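You operate a simulated robot arm through the tools that you are given. There is no shell and no other tool. Be economical: measure what you need, move in short steps, check, and stop when the job is done.

Carry out the task below with a simulated robot arm. There is one attempt and no reset: what you move stays moved.

TASK
Put the blue brush from the top of the grey table on the red tray.

Only the result counts: the job must be done as asked and must still hold three seconds after the hand-in. Knocking over, shifting, dropping, spilling or breaking anything else fails it.

THE ROBOT
A 6-joint arm with a two-finger parallel gripper, fixed in place. Base frame: the origin is at the foot of the arm, x ahead of it, y to its left, z up; the work surface is at about z = 0. Readings come in m, degrees, newtons and seconds.
With the tool pointing down near the work surface it reaches from about 0.14 to 0.58 m from the base axis. Its first joint turns from -66.0 to 66.0 degrees. Payload 2.1 kg.
Tool frame: the origin (TCP) lies between the finger pads and is the grasp point; the fingertips stand 0.03 m ahead of it; z points along the fingers, y is the line along which they close. Largest opening 0.094 m; finger width 0.028, thickness 0.01; the body of the gripper, 0.05 by 0.096 m, starts 0.055 m behind the TCP.
Orientation is that of the tool frame in the base frame, as a unit quaternion [x, y, z, w]. With the fingers straight down and closing along the base's y, the tool's x points along the base's -x, its y along +y and its z along -z.

THE INTERFACE
- The arm moves only by the tool drive_tool. Its argument "steps" is text: rows parted by semicolons, each of 7 numbers parted by spaces: the shift along the tool's x, y, z in units of 30 mm (1.0 is 30 mm), then the turn, a rotation vector about the tool's x, y, z in units of 5 degrees (1.0 is 5 degrees), then the closure, from 0 (fully open) to 1 (shut). In form: x y z rx ry rz hand; .... A call has 1 to 8 rows; each row shifts and turns the commanded pose from where the row before left it, along the tool's axes as they then stand. A call with a number of a shift or a turn outside -1 to 1 is refused whole. A row lasts 0.2 s, in which the tool goes at most 0.05 m and 8.6 degrees; a call with a longer step from one row to the next is refused whole, and so is a gripper value outside its range. Where a pose cannot be reached the arm comes as near as it can. A force on the tool above 40 N (or 10 N above the force at the start of the call, whichever is more), or a blocked arm, ends the call early, and 0.2 s more pass. Each finger travels about 0.072 m/s and halts on what it meets, pressing with about 29 N; the grip force reading is that of the motor and also rises with nothing between the fingers. The clock runs only during rows and for 0.2 s after the last one: add rows that do not move to give the fingers time. It gives the time, the measured TCP pose, the force on the tool (base axes), the opening and the grip force at its end, in the units of the frame above (readings bear some noise), and new pictures: "pictures" is both (left out), scene, wrist or none.
- Cameras (640 x 400 px; columns grow to the right, rows downward): "scene" is fixed at [0.0425, -0.3682, 0.4801]; the picture's right is [0.87, -0.49, 0.00], its down [-0.29, -0.52, -0.80] and it looks along [0.39, 0.70, -0.60] (base axes); focal length 272 px, centre (320, 200). "wrist" rides on the gripper at [0.076, 0.014, -0.102] in the tool frame; the picture's right is [-0.18, 0.98, 0.00], its down [-0.75, -0.14, -0.64] and it looks along [-0.63, -0.12, 0.77] (tool axes); focal length 243 px, centre (320, 200).
- point_at(camera, pixels): for up to 12 pixels [column, row] of the newest picture of that camera ("zoom" is the newest enlarged one), the place [x, y, z] in the base frame of the surface seen there, good to about 0.002 m. The clock stands still meanwhile.
- zoom(camera, box): a new picture of the part [left, top, right, bottom] of that camera's present view, enlarged. The clock stands still meanwhile.
- job_done(): hands the job in; it is judged then, once.

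Work in short steps. Measure before you move; look again where a grasp or a placing could have gone wrong, and mend it. You have 60 turns and 170 pictures in all, those below and enlarged ones among them. Open the gripper and draw the arm clear of the work before you hand the job in, unless the task says otherwise; then end with one line.

The tools are called after "Call:" as name(argument=value, ...) on one line, values as JSON. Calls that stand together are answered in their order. drive_tool: Moves the arm, as the interface text tells. Its arguments: {"type":"object","properties":{"steps":{"type":"string"},"pictures":{"type":"string","enum":["both","scene","wrist","none"]}},"required":["steps"]} The other tools are called the same way: point_at (camera, pixels) gives the place of the surface under pixels of a picture; zoom (camera, box) takes an enlarged picture of a part of a camera's view; job_done () hands the job in.

At the start:

```text
time_s: 0.0
tcp_pos: [0.2644, 0.0974, 0.2452]
ee_rot: [0.0, 1.0, 0.0, 0.0]
contact_force: [0.0, -0.4, -0.1]
opening: 0.0942
finger_force: 0.0
```

scene: 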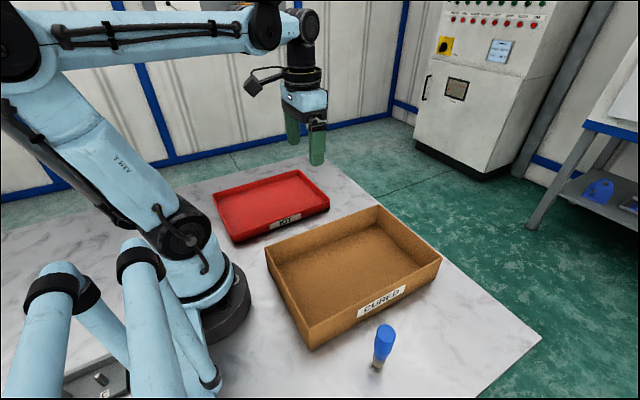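
wrist: 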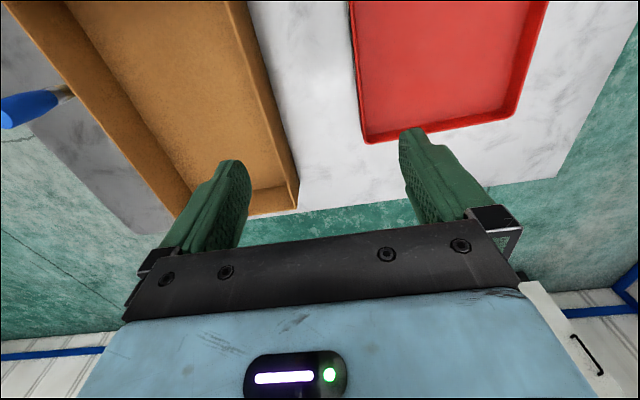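

The scene shows a blue-handled brush near (382,345), standing on the table next to the brown tray. I'll zoom and measure it and the trays.

Call:
zoom(camera="scene", box=[320, 300, 448, 380])

Call:
point_at(camera="scene", pixels=[[384, 330], [382, 345], [377, 365], [270, 200], [213, 193], [299, 171], [329, 208], [235, 242], [441, 257], [310, 347], [378, 207], [266, 250]])

Call:
zoom(camera="scene", box=[540, 150, 640, 230])

```text
5.00 times, centred on (384, 340) of scene
```

zoom: 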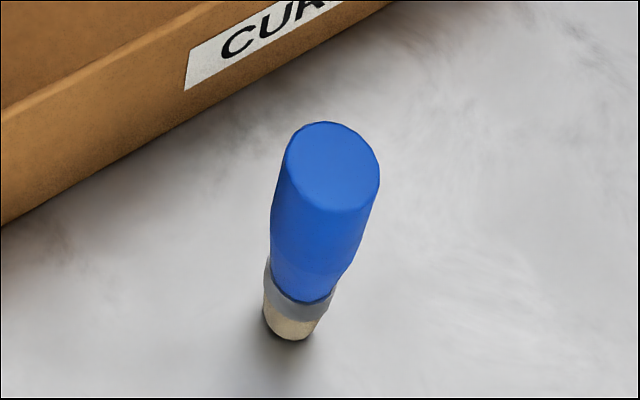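

```text
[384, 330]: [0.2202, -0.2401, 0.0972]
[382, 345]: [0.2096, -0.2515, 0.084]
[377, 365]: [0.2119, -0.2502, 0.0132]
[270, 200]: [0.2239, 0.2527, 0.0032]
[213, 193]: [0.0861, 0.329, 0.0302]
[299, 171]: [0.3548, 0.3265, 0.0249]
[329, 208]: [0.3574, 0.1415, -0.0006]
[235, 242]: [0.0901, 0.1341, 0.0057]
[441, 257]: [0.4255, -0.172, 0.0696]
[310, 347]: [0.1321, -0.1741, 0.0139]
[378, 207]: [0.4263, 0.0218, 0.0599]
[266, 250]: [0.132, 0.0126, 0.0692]
```

```text
5.00 times, centred on (590, 190) of scene
```

zoom: 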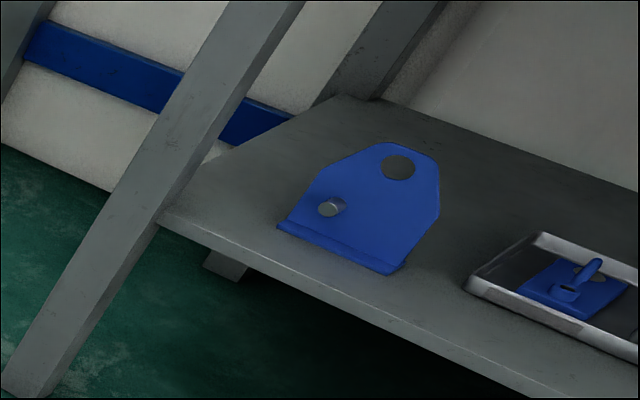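

The brush stands upright, top near z=0.097, about 8 cm from the brown tray's wall. I'll measure its edges in a new zoom.

Call:
zoom(camera="scene", box=[320, 300, 448, 380])

Call:
point_at(camera="zoom", pixels=[[332, 165], [288, 165], [376, 170], [320, 126], [325, 208], [275, 240], [350, 250], [300, 290], [290, 335], [268, 300], [330, 310], [318, 250]])

```text
5.00 times, centred on (384, 340) of scene
```

zoom: 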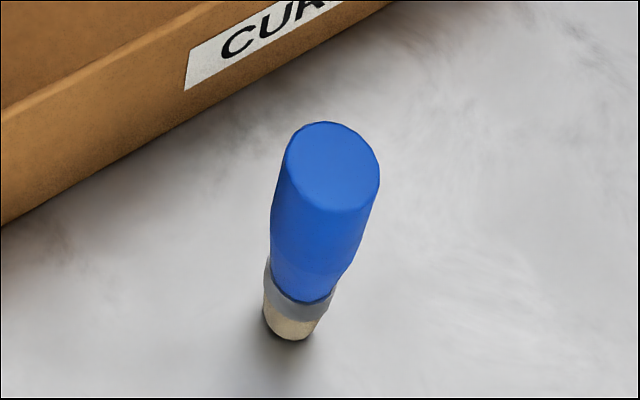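

```text
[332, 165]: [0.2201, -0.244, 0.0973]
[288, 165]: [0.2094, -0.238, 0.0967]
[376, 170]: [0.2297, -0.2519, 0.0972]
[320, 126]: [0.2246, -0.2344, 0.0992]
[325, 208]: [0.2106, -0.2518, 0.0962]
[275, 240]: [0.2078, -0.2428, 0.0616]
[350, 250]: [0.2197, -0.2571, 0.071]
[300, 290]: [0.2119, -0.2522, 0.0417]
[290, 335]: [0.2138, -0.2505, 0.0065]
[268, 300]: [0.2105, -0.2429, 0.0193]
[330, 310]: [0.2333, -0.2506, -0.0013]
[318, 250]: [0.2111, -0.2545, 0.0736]
```

Brush centre is about (0.2185, -0.2435), diameter about 23 mm, blue handle z 0.035–0.097. I'll move above it at the present height, pre-closing to about 60 mm to clear the brown tray wall.

Call:
drive_tool(steps="0.128 -0.947 0 0 0 0 0.36;0.128 -0.947 0 0 0 0 0.36;0.128 -0.947 0 0 0 0 0.36;0.128 -0.947 0 0 0 0 0.36;0.128 -0.947 0 0 0 0 0.36;0.128 -0.947 0 0 0 0 0.36;0.128 -0.947 0 0 0 0 0.36;0.128 -0.947 0 0 0 0 0.36", pictures="none")

Call:
drive_tool(steps="0.128 -0.947 0 0 0 0 0.36;0.128 -0.947 0 0 0 0 0.36;0.128 -0.947 0 0 0 0 0.36;0.128 -0.947 0 0 0 0 0.36;0 0 0 0 0 0 0.36")

```text
time_s: 1.8
tcp_pos: [0.2337, -0.1322, 0.2461]
ee_rot: [0.0, 1.0, 0.0, 0.0]
contact_force: [0.6, -1.1, 0.1]
opening: 0.0603
finger_force: 0.1
```

```text
time_s: 3.0
tcp_pos: [0.217, -0.2443, 0.2447]
ee_rot: [-0.001, 1.0, -0.001, 0.0]
contact_force: [0.7, 0.3, -0.1]
opening: 0.0603
finger_force: 0.0
```

scene: 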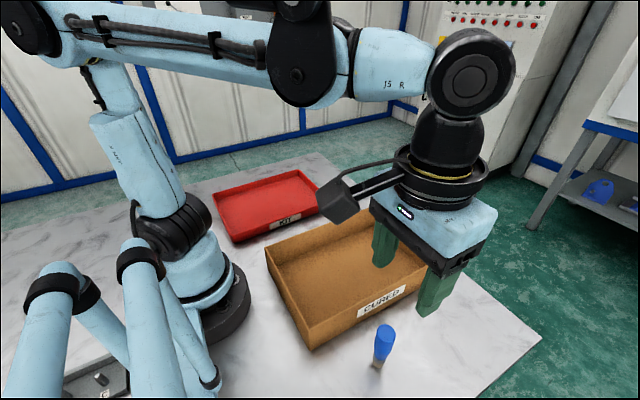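
wrist: 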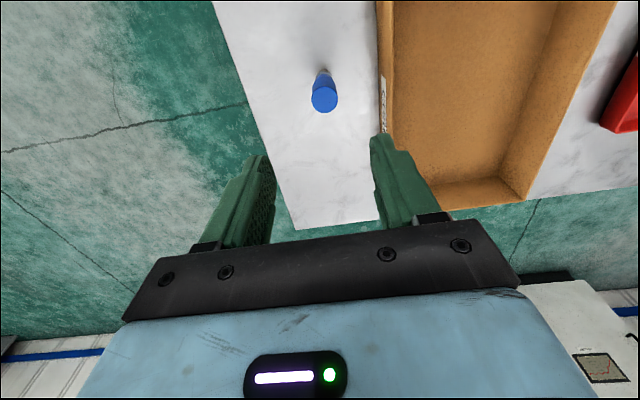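

The brush shows at (324,97) in the wrist view, roughly centred between the fingers. I'll check its place from here.

Call:
point_at(camera="wrist", pixels=[[324, 96], [312, 97], [336, 96], [324, 108], [323, 85], [322, 73]])

Call:
drive_tool(steps="0 0 0.7 0 0 0 0.36;0 0 0.7 0 0 0 0.36;0 0 0.7 0 0 0 0.36;0 0 0.7 0 0 0 0.36;0 0 0.5 0 0 0 0.36;0 0 0 0 0 0 0.36")

```text
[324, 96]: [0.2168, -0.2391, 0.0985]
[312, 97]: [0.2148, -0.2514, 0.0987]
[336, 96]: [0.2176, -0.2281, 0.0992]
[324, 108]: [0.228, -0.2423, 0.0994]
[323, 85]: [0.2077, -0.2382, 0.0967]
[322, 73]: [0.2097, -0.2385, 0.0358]
```

```text
time_s: 4.4
tcp_pos: [0.2168, -0.244, 0.1464]
ee_rot: [0.001, 1.0, 0.0, 0.0]
contact_force: [-0.4, -0.2, 0.3]
opening: 0.0603
finger_force: 0.1
```

scene: 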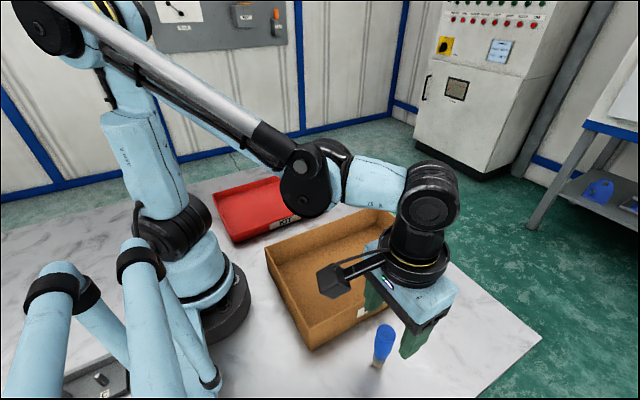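
wrist: 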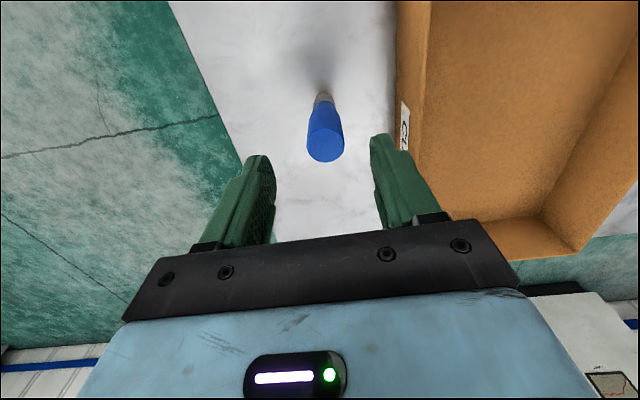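

Brush centre is about (0.218, -0.241). I'll shift 3 mm in +y and descend to z about 0.07.

Call:
drive_tool(steps="-0.04 0.1 0.4 0 0 0 0.36;0 0 0.6 0 0 0 0.36;0 0 0.6 0 0 0 0.36;0 0 0.6 0 0 0 0.36;0 0 0.35 0 0 0 0.36;0 0 0 0 0 0 0.36")

```text
time_s: 5.8
tcp_pos: [0.2188, -0.2409, 0.0707]
ee_rot: [0.0, 1.0, 0.0, -0.001]
contact_force: [-0.2, -1.0, 0.0]
opening: 0.0601
finger_force: 0.0
```

scene: 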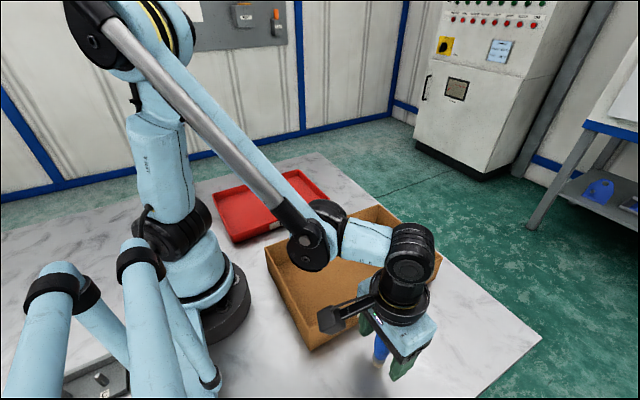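
wrist: 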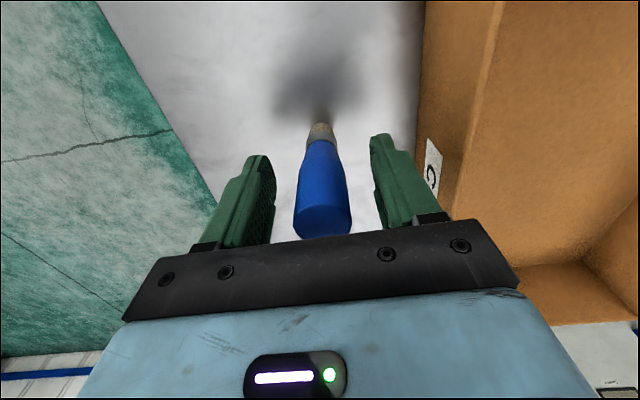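

The brush sits centred between the fingers (wrist, column 322). I'll close gradually.

Call:
drive_tool(steps="0 0 0 0 0 0 0.5;0 0 0 0 0 0 0.6;0 0 0 0 0 0 0.7;0 0 0 0 0 0 0.8;0 0 0 0 0 0 0.9;0 0 0 0 0 0 1;0 0 0 0 0 0 1;0 0 0 0 0 0 1")

```text
time_s: 7.6
tcp_pos: [0.2192, -0.2408, 0.071]
ee_rot: [0.0, 1.0, 0.0, -0.001]
contact_force: [0.1, -0.7, 0.1]
opening: 0.0253
finger_force: 28.9
```

scene: 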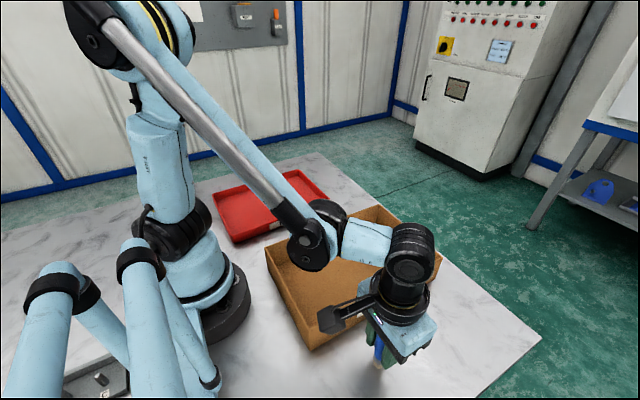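
wrist: 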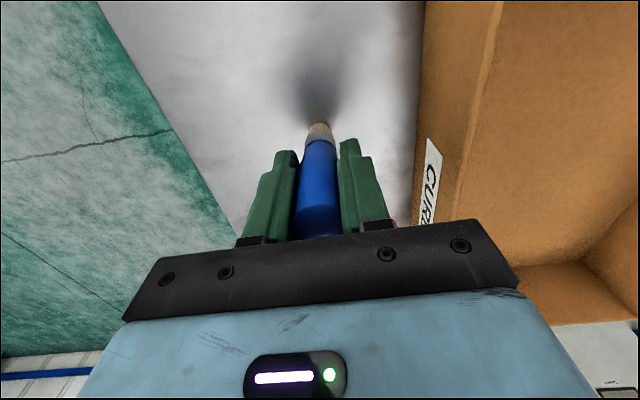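

Gripped at 25 mm with 28.9 N. Lifting straight up by 0.14 m and checking.

Call:
drive_tool(steps="0 0 -0.3 0 0 0 1;0 0 -0.6 0 0 0 1;0 0 -0.8 0 0 0 1;0 0 -0.8 0 0 0 1;0 0 -0.8 0 0 0 1;0 0 -0.8 0 0 0 1;0 0 -0.6 0 0 0 1;0 0 0 0 0 0 1")

```text
time_s: 9.4
tcp_pos: [0.2169, -0.2413, 0.2126]
ee_rot: [0.001, 1.0, 0.0, 0.0]
contact_force: [0.5, 0.3, 0.2]
opening: 0.0253
finger_force: 28.9
```

scene: 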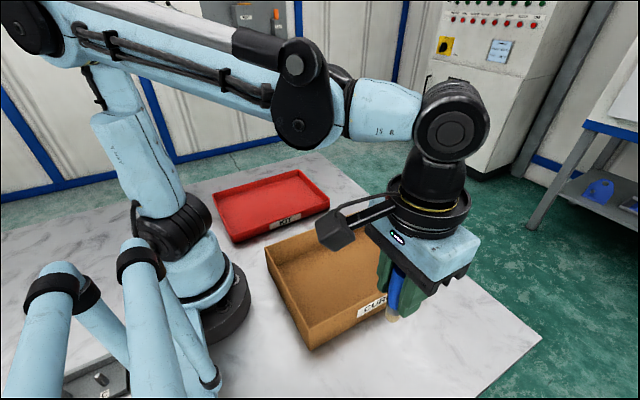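
wrist: 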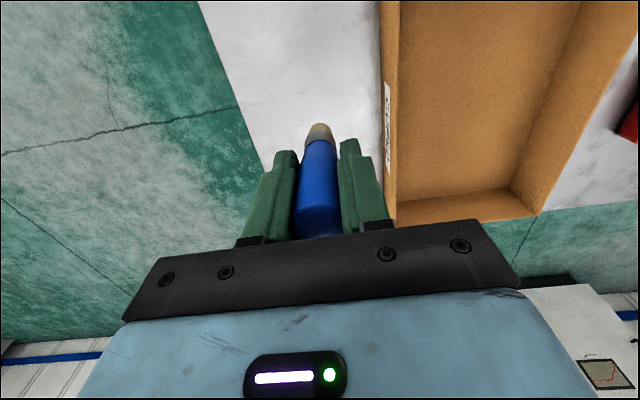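

Brush held, bottom at about z 0.14, well above the brown tray. Carrying it in +y to the red tray's centre (~0.23, 0.235).

Call:
drive_tool(steps="-0.027 0.9 0 0 0 0 1;-0.027 0.99 0 0 0 0 1;-0.027 0.99 0 0 0 0 1;-0.027 0.99 0 0 0 0 1;-0.027 0.99 0 0 0 0 1;-0.027 0.99 0 0 0 0 1;-0.027 0.99 0 0 0 0 1;-0.027 0.99 0 0 0 0 1", pictures="none")

Call:
drive_tool(steps="-0.027 0.99 0 0 0 0 1;-0.027 0.99 0 0 0 0 1;-0.027 0.99 0 0 0 0 1;-0.027 0.99 0 0 0 0 1;-0.027 0.99 0 0 0 0 1;-0.027 0.99 0 0 0 0 1;-0.027 0.99 0 0 0 0 1;-0.027 0.9 0 0 0 0 1")

```text
time_s: 11.2
tcp_pos: [0.2249, -0.0066, 0.2108]
ee_rot: [0.001, 1.0, 0.0, 0.001]
contact_force: [0.3, -0.4, -1.2]
opening: 0.0253
finger_force: 29.2
```

```text
time_s: 13.0
tcp_pos: [0.2313, 0.2281, 0.2112]
ee_rot: [0.001, 1.0, 0.0, 0.0]
contact_force: [0.3, -0.4, -0.6]
opening: 0.0251
finger_force: 29.0
```

scene: 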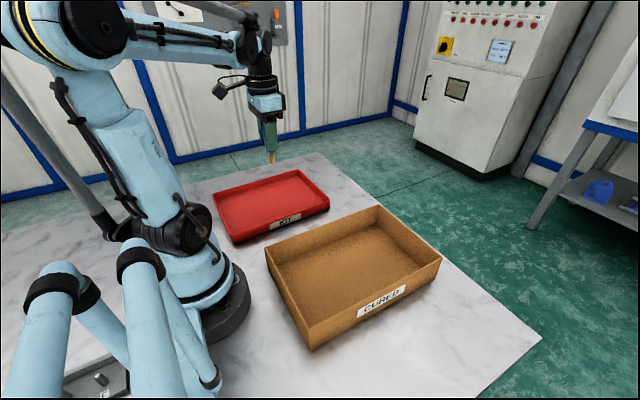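
wrist: 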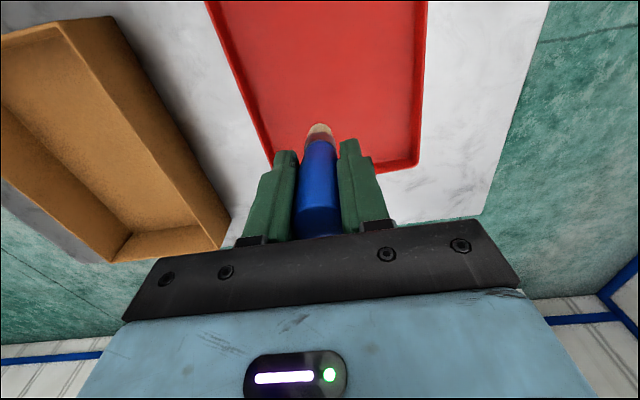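

Above the red tray, centre ≈(0.222, 0.233), floor z≈0.003. I'll descend to TCP z about 0.08 first, trimming the position.

Call:
drive_tool(steps="0.2 0.15 0.4 0 0 0 1;0 0 0.8 0 0 0 1;0 0 0.8 0 0 0 1;0 0 0.8 0 0 0 1;0 0 0.8 0 0 0 1;0 0 0.5 0 0 0 1;0 0 0.27 0 0 0 1;0 0 0 0 0 0 1")

```text
time_s: 14.8
tcp_pos: [0.2252, 0.2327, 0.0794]
ee_rot: [0.001, 1.0, 0.0, 0.0]
contact_force: [-0.7, -0.8, -0.6]
opening: 0.0251
finger_force: 28.5
```

scene: 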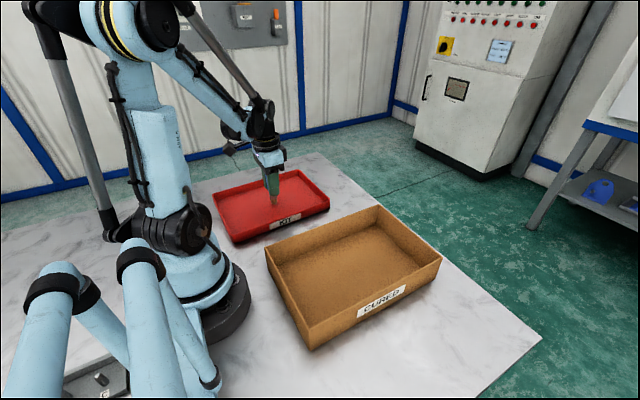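
wrist: 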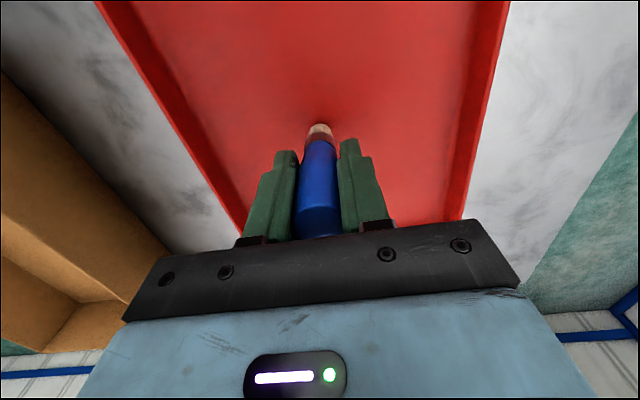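

The brush is a few mm above the tray floor, no contact yet. Inching down about 5 mm while watching the force.

Call:
drive_tool(steps="0 0 0.05 0 0 0 1;0 0 0.05 0 0 0 1;0 0 0.03 0 0 0 1;0 0 0.03 0 0 0 1;0 0 0 0 0 0 1", pictures="none")

Call:
zoom(camera="scene", box=[232, 160, 312, 210])

```text
time_s: 16.0
tcp_pos: [0.2252, 0.2331, 0.076]
ee_rot: [0.0, 1.0, 0.001, 0.0]
contact_force: [0.0, -0.1, 0.5]
opening: 0.0252
finger_force: 29.0
```

```text
8.00 times, centred on (272, 185) of scene
```

zoom: 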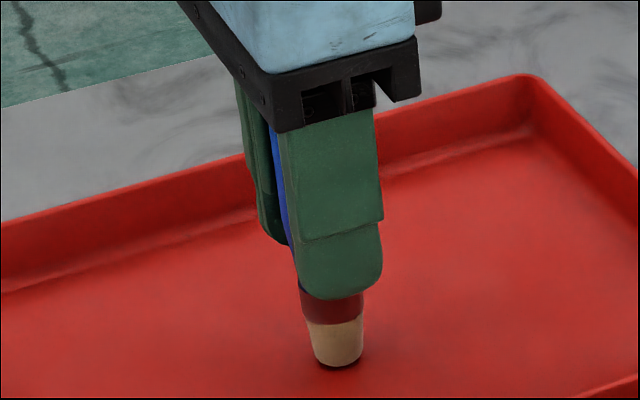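

Nearly touching. Another 2–3 mm in tiny steps.

Call:
drive_tool(steps="0 0 0.03 0 0 0 1;0 0 0.03 0 0 0 1;0 0 0 0 0 0 1", pictures="none")

Call:
zoom(camera="scene", box=[232, 160, 312, 210])

```text
time_s: 16.8
tcp_pos: [0.2262, 0.2337, 0.0739]
ee_rot: [0.0, 1.0, 0.0, 0.001]
contact_force: [-0.3, -0.3, 26.4]
opening: 0.025
finger_force: 29.5
```

```text
8.00 times, centred on (272, 185) of scene
```

zoom: 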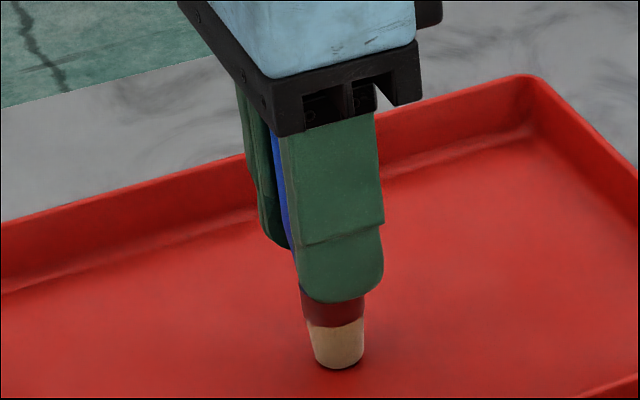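

Contact at 26 N means the brush is on the tray floor. I'll back off about 1 mm to relieve the press, then open gently.

Call:
drive_tool(steps="0 0 -0.03 0 0 0 1;0 0 0 0 0 0 1", pictures="none")

Call:
drive_tool(steps="0 0 0 0 0 0 0.7;0 0 0 0 0 0 0.65;0 0 0 0 0 0 0.58;0 0 0 0 0 0 0.5;0 0 0 0 0 0 0.4;0 0 0 0 0 0 0.3;0 0 0 0 0 0 0.3")

```text
time_s: 17.4
tcp_pos: [0.2262, 0.2326, 0.0738]
ee_rot: [-0.001, 1.0, 0.0, 0.0]
contact_force: [0.2, 0.0, -0.2]
opening: 0.0251
finger_force: 29.0
```

```text
time_s: 19.0
tcp_pos: [0.2261, 0.2336, 0.0745]
ee_rot: [0.0, 1.0, 0.0, -0.001]
contact_force: [-0.4, 0.5, -0.3]
opening: 0.0661
finger_force: 0.0
```

scene: 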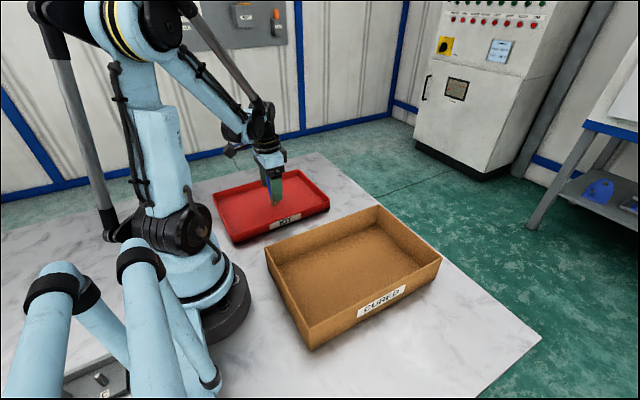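
wrist: 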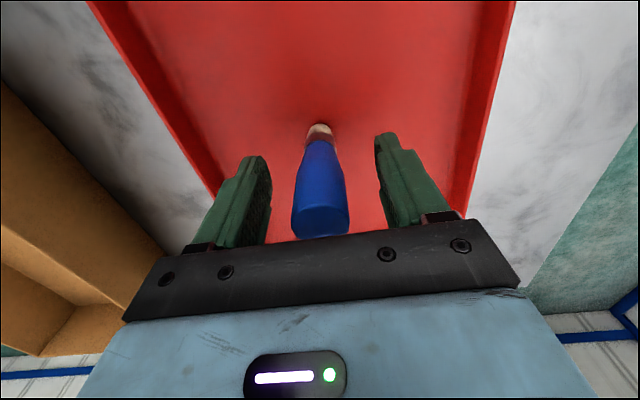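

The brush stands free and upright between the open fingers. I'll retreat straight up.

Call:
drive_tool(steps="0 0 -0.3 0 0 0 0.3;0 0 -0.6 0 0 0 0.3;0 0 -0.8 0 0 0 0.3;0 0 -0.8 0 0 0 0.3;0 0 -0.8 0 0 0 0.3;0 0 -0.8 0 0 0 0.3;0 0 -0.8 0 0 0 0.1;0 0 -0.5 0 0 0 0")

```text
time_s: 20.8
tcp_pos: [0.2256, 0.2332, 0.2376]
ee_rot: [0.0, 1.0, 0.001, 0.0]
contact_force: [0.5, -0.1, -0.7]
opening: 0.0942
finger_force: 0.0
```

scene: 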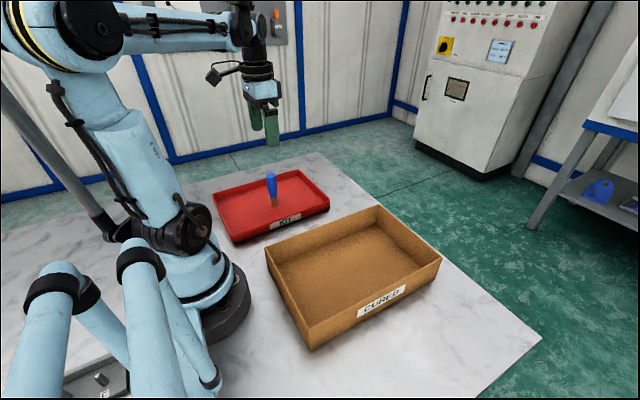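
wrist: 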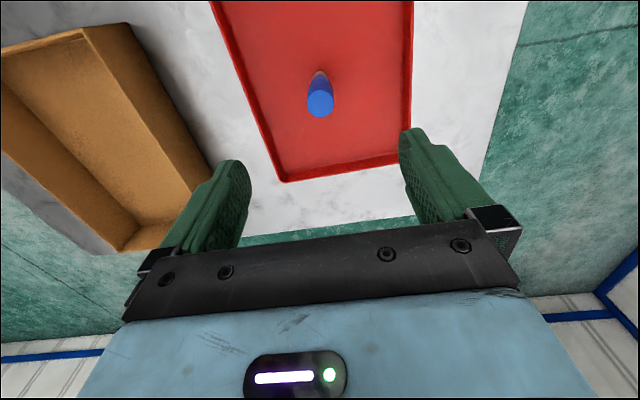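

The brush stands upright in the red tray at scene (271,188), the gripper is open and clear, and the trays have not moved. Handing in.

Call:
job_done()

```text
The job is handed in.
```

The blue brush is standing upright in the red tray, with the gripper open, the arm clear and nothing else moved; the job is handed in.
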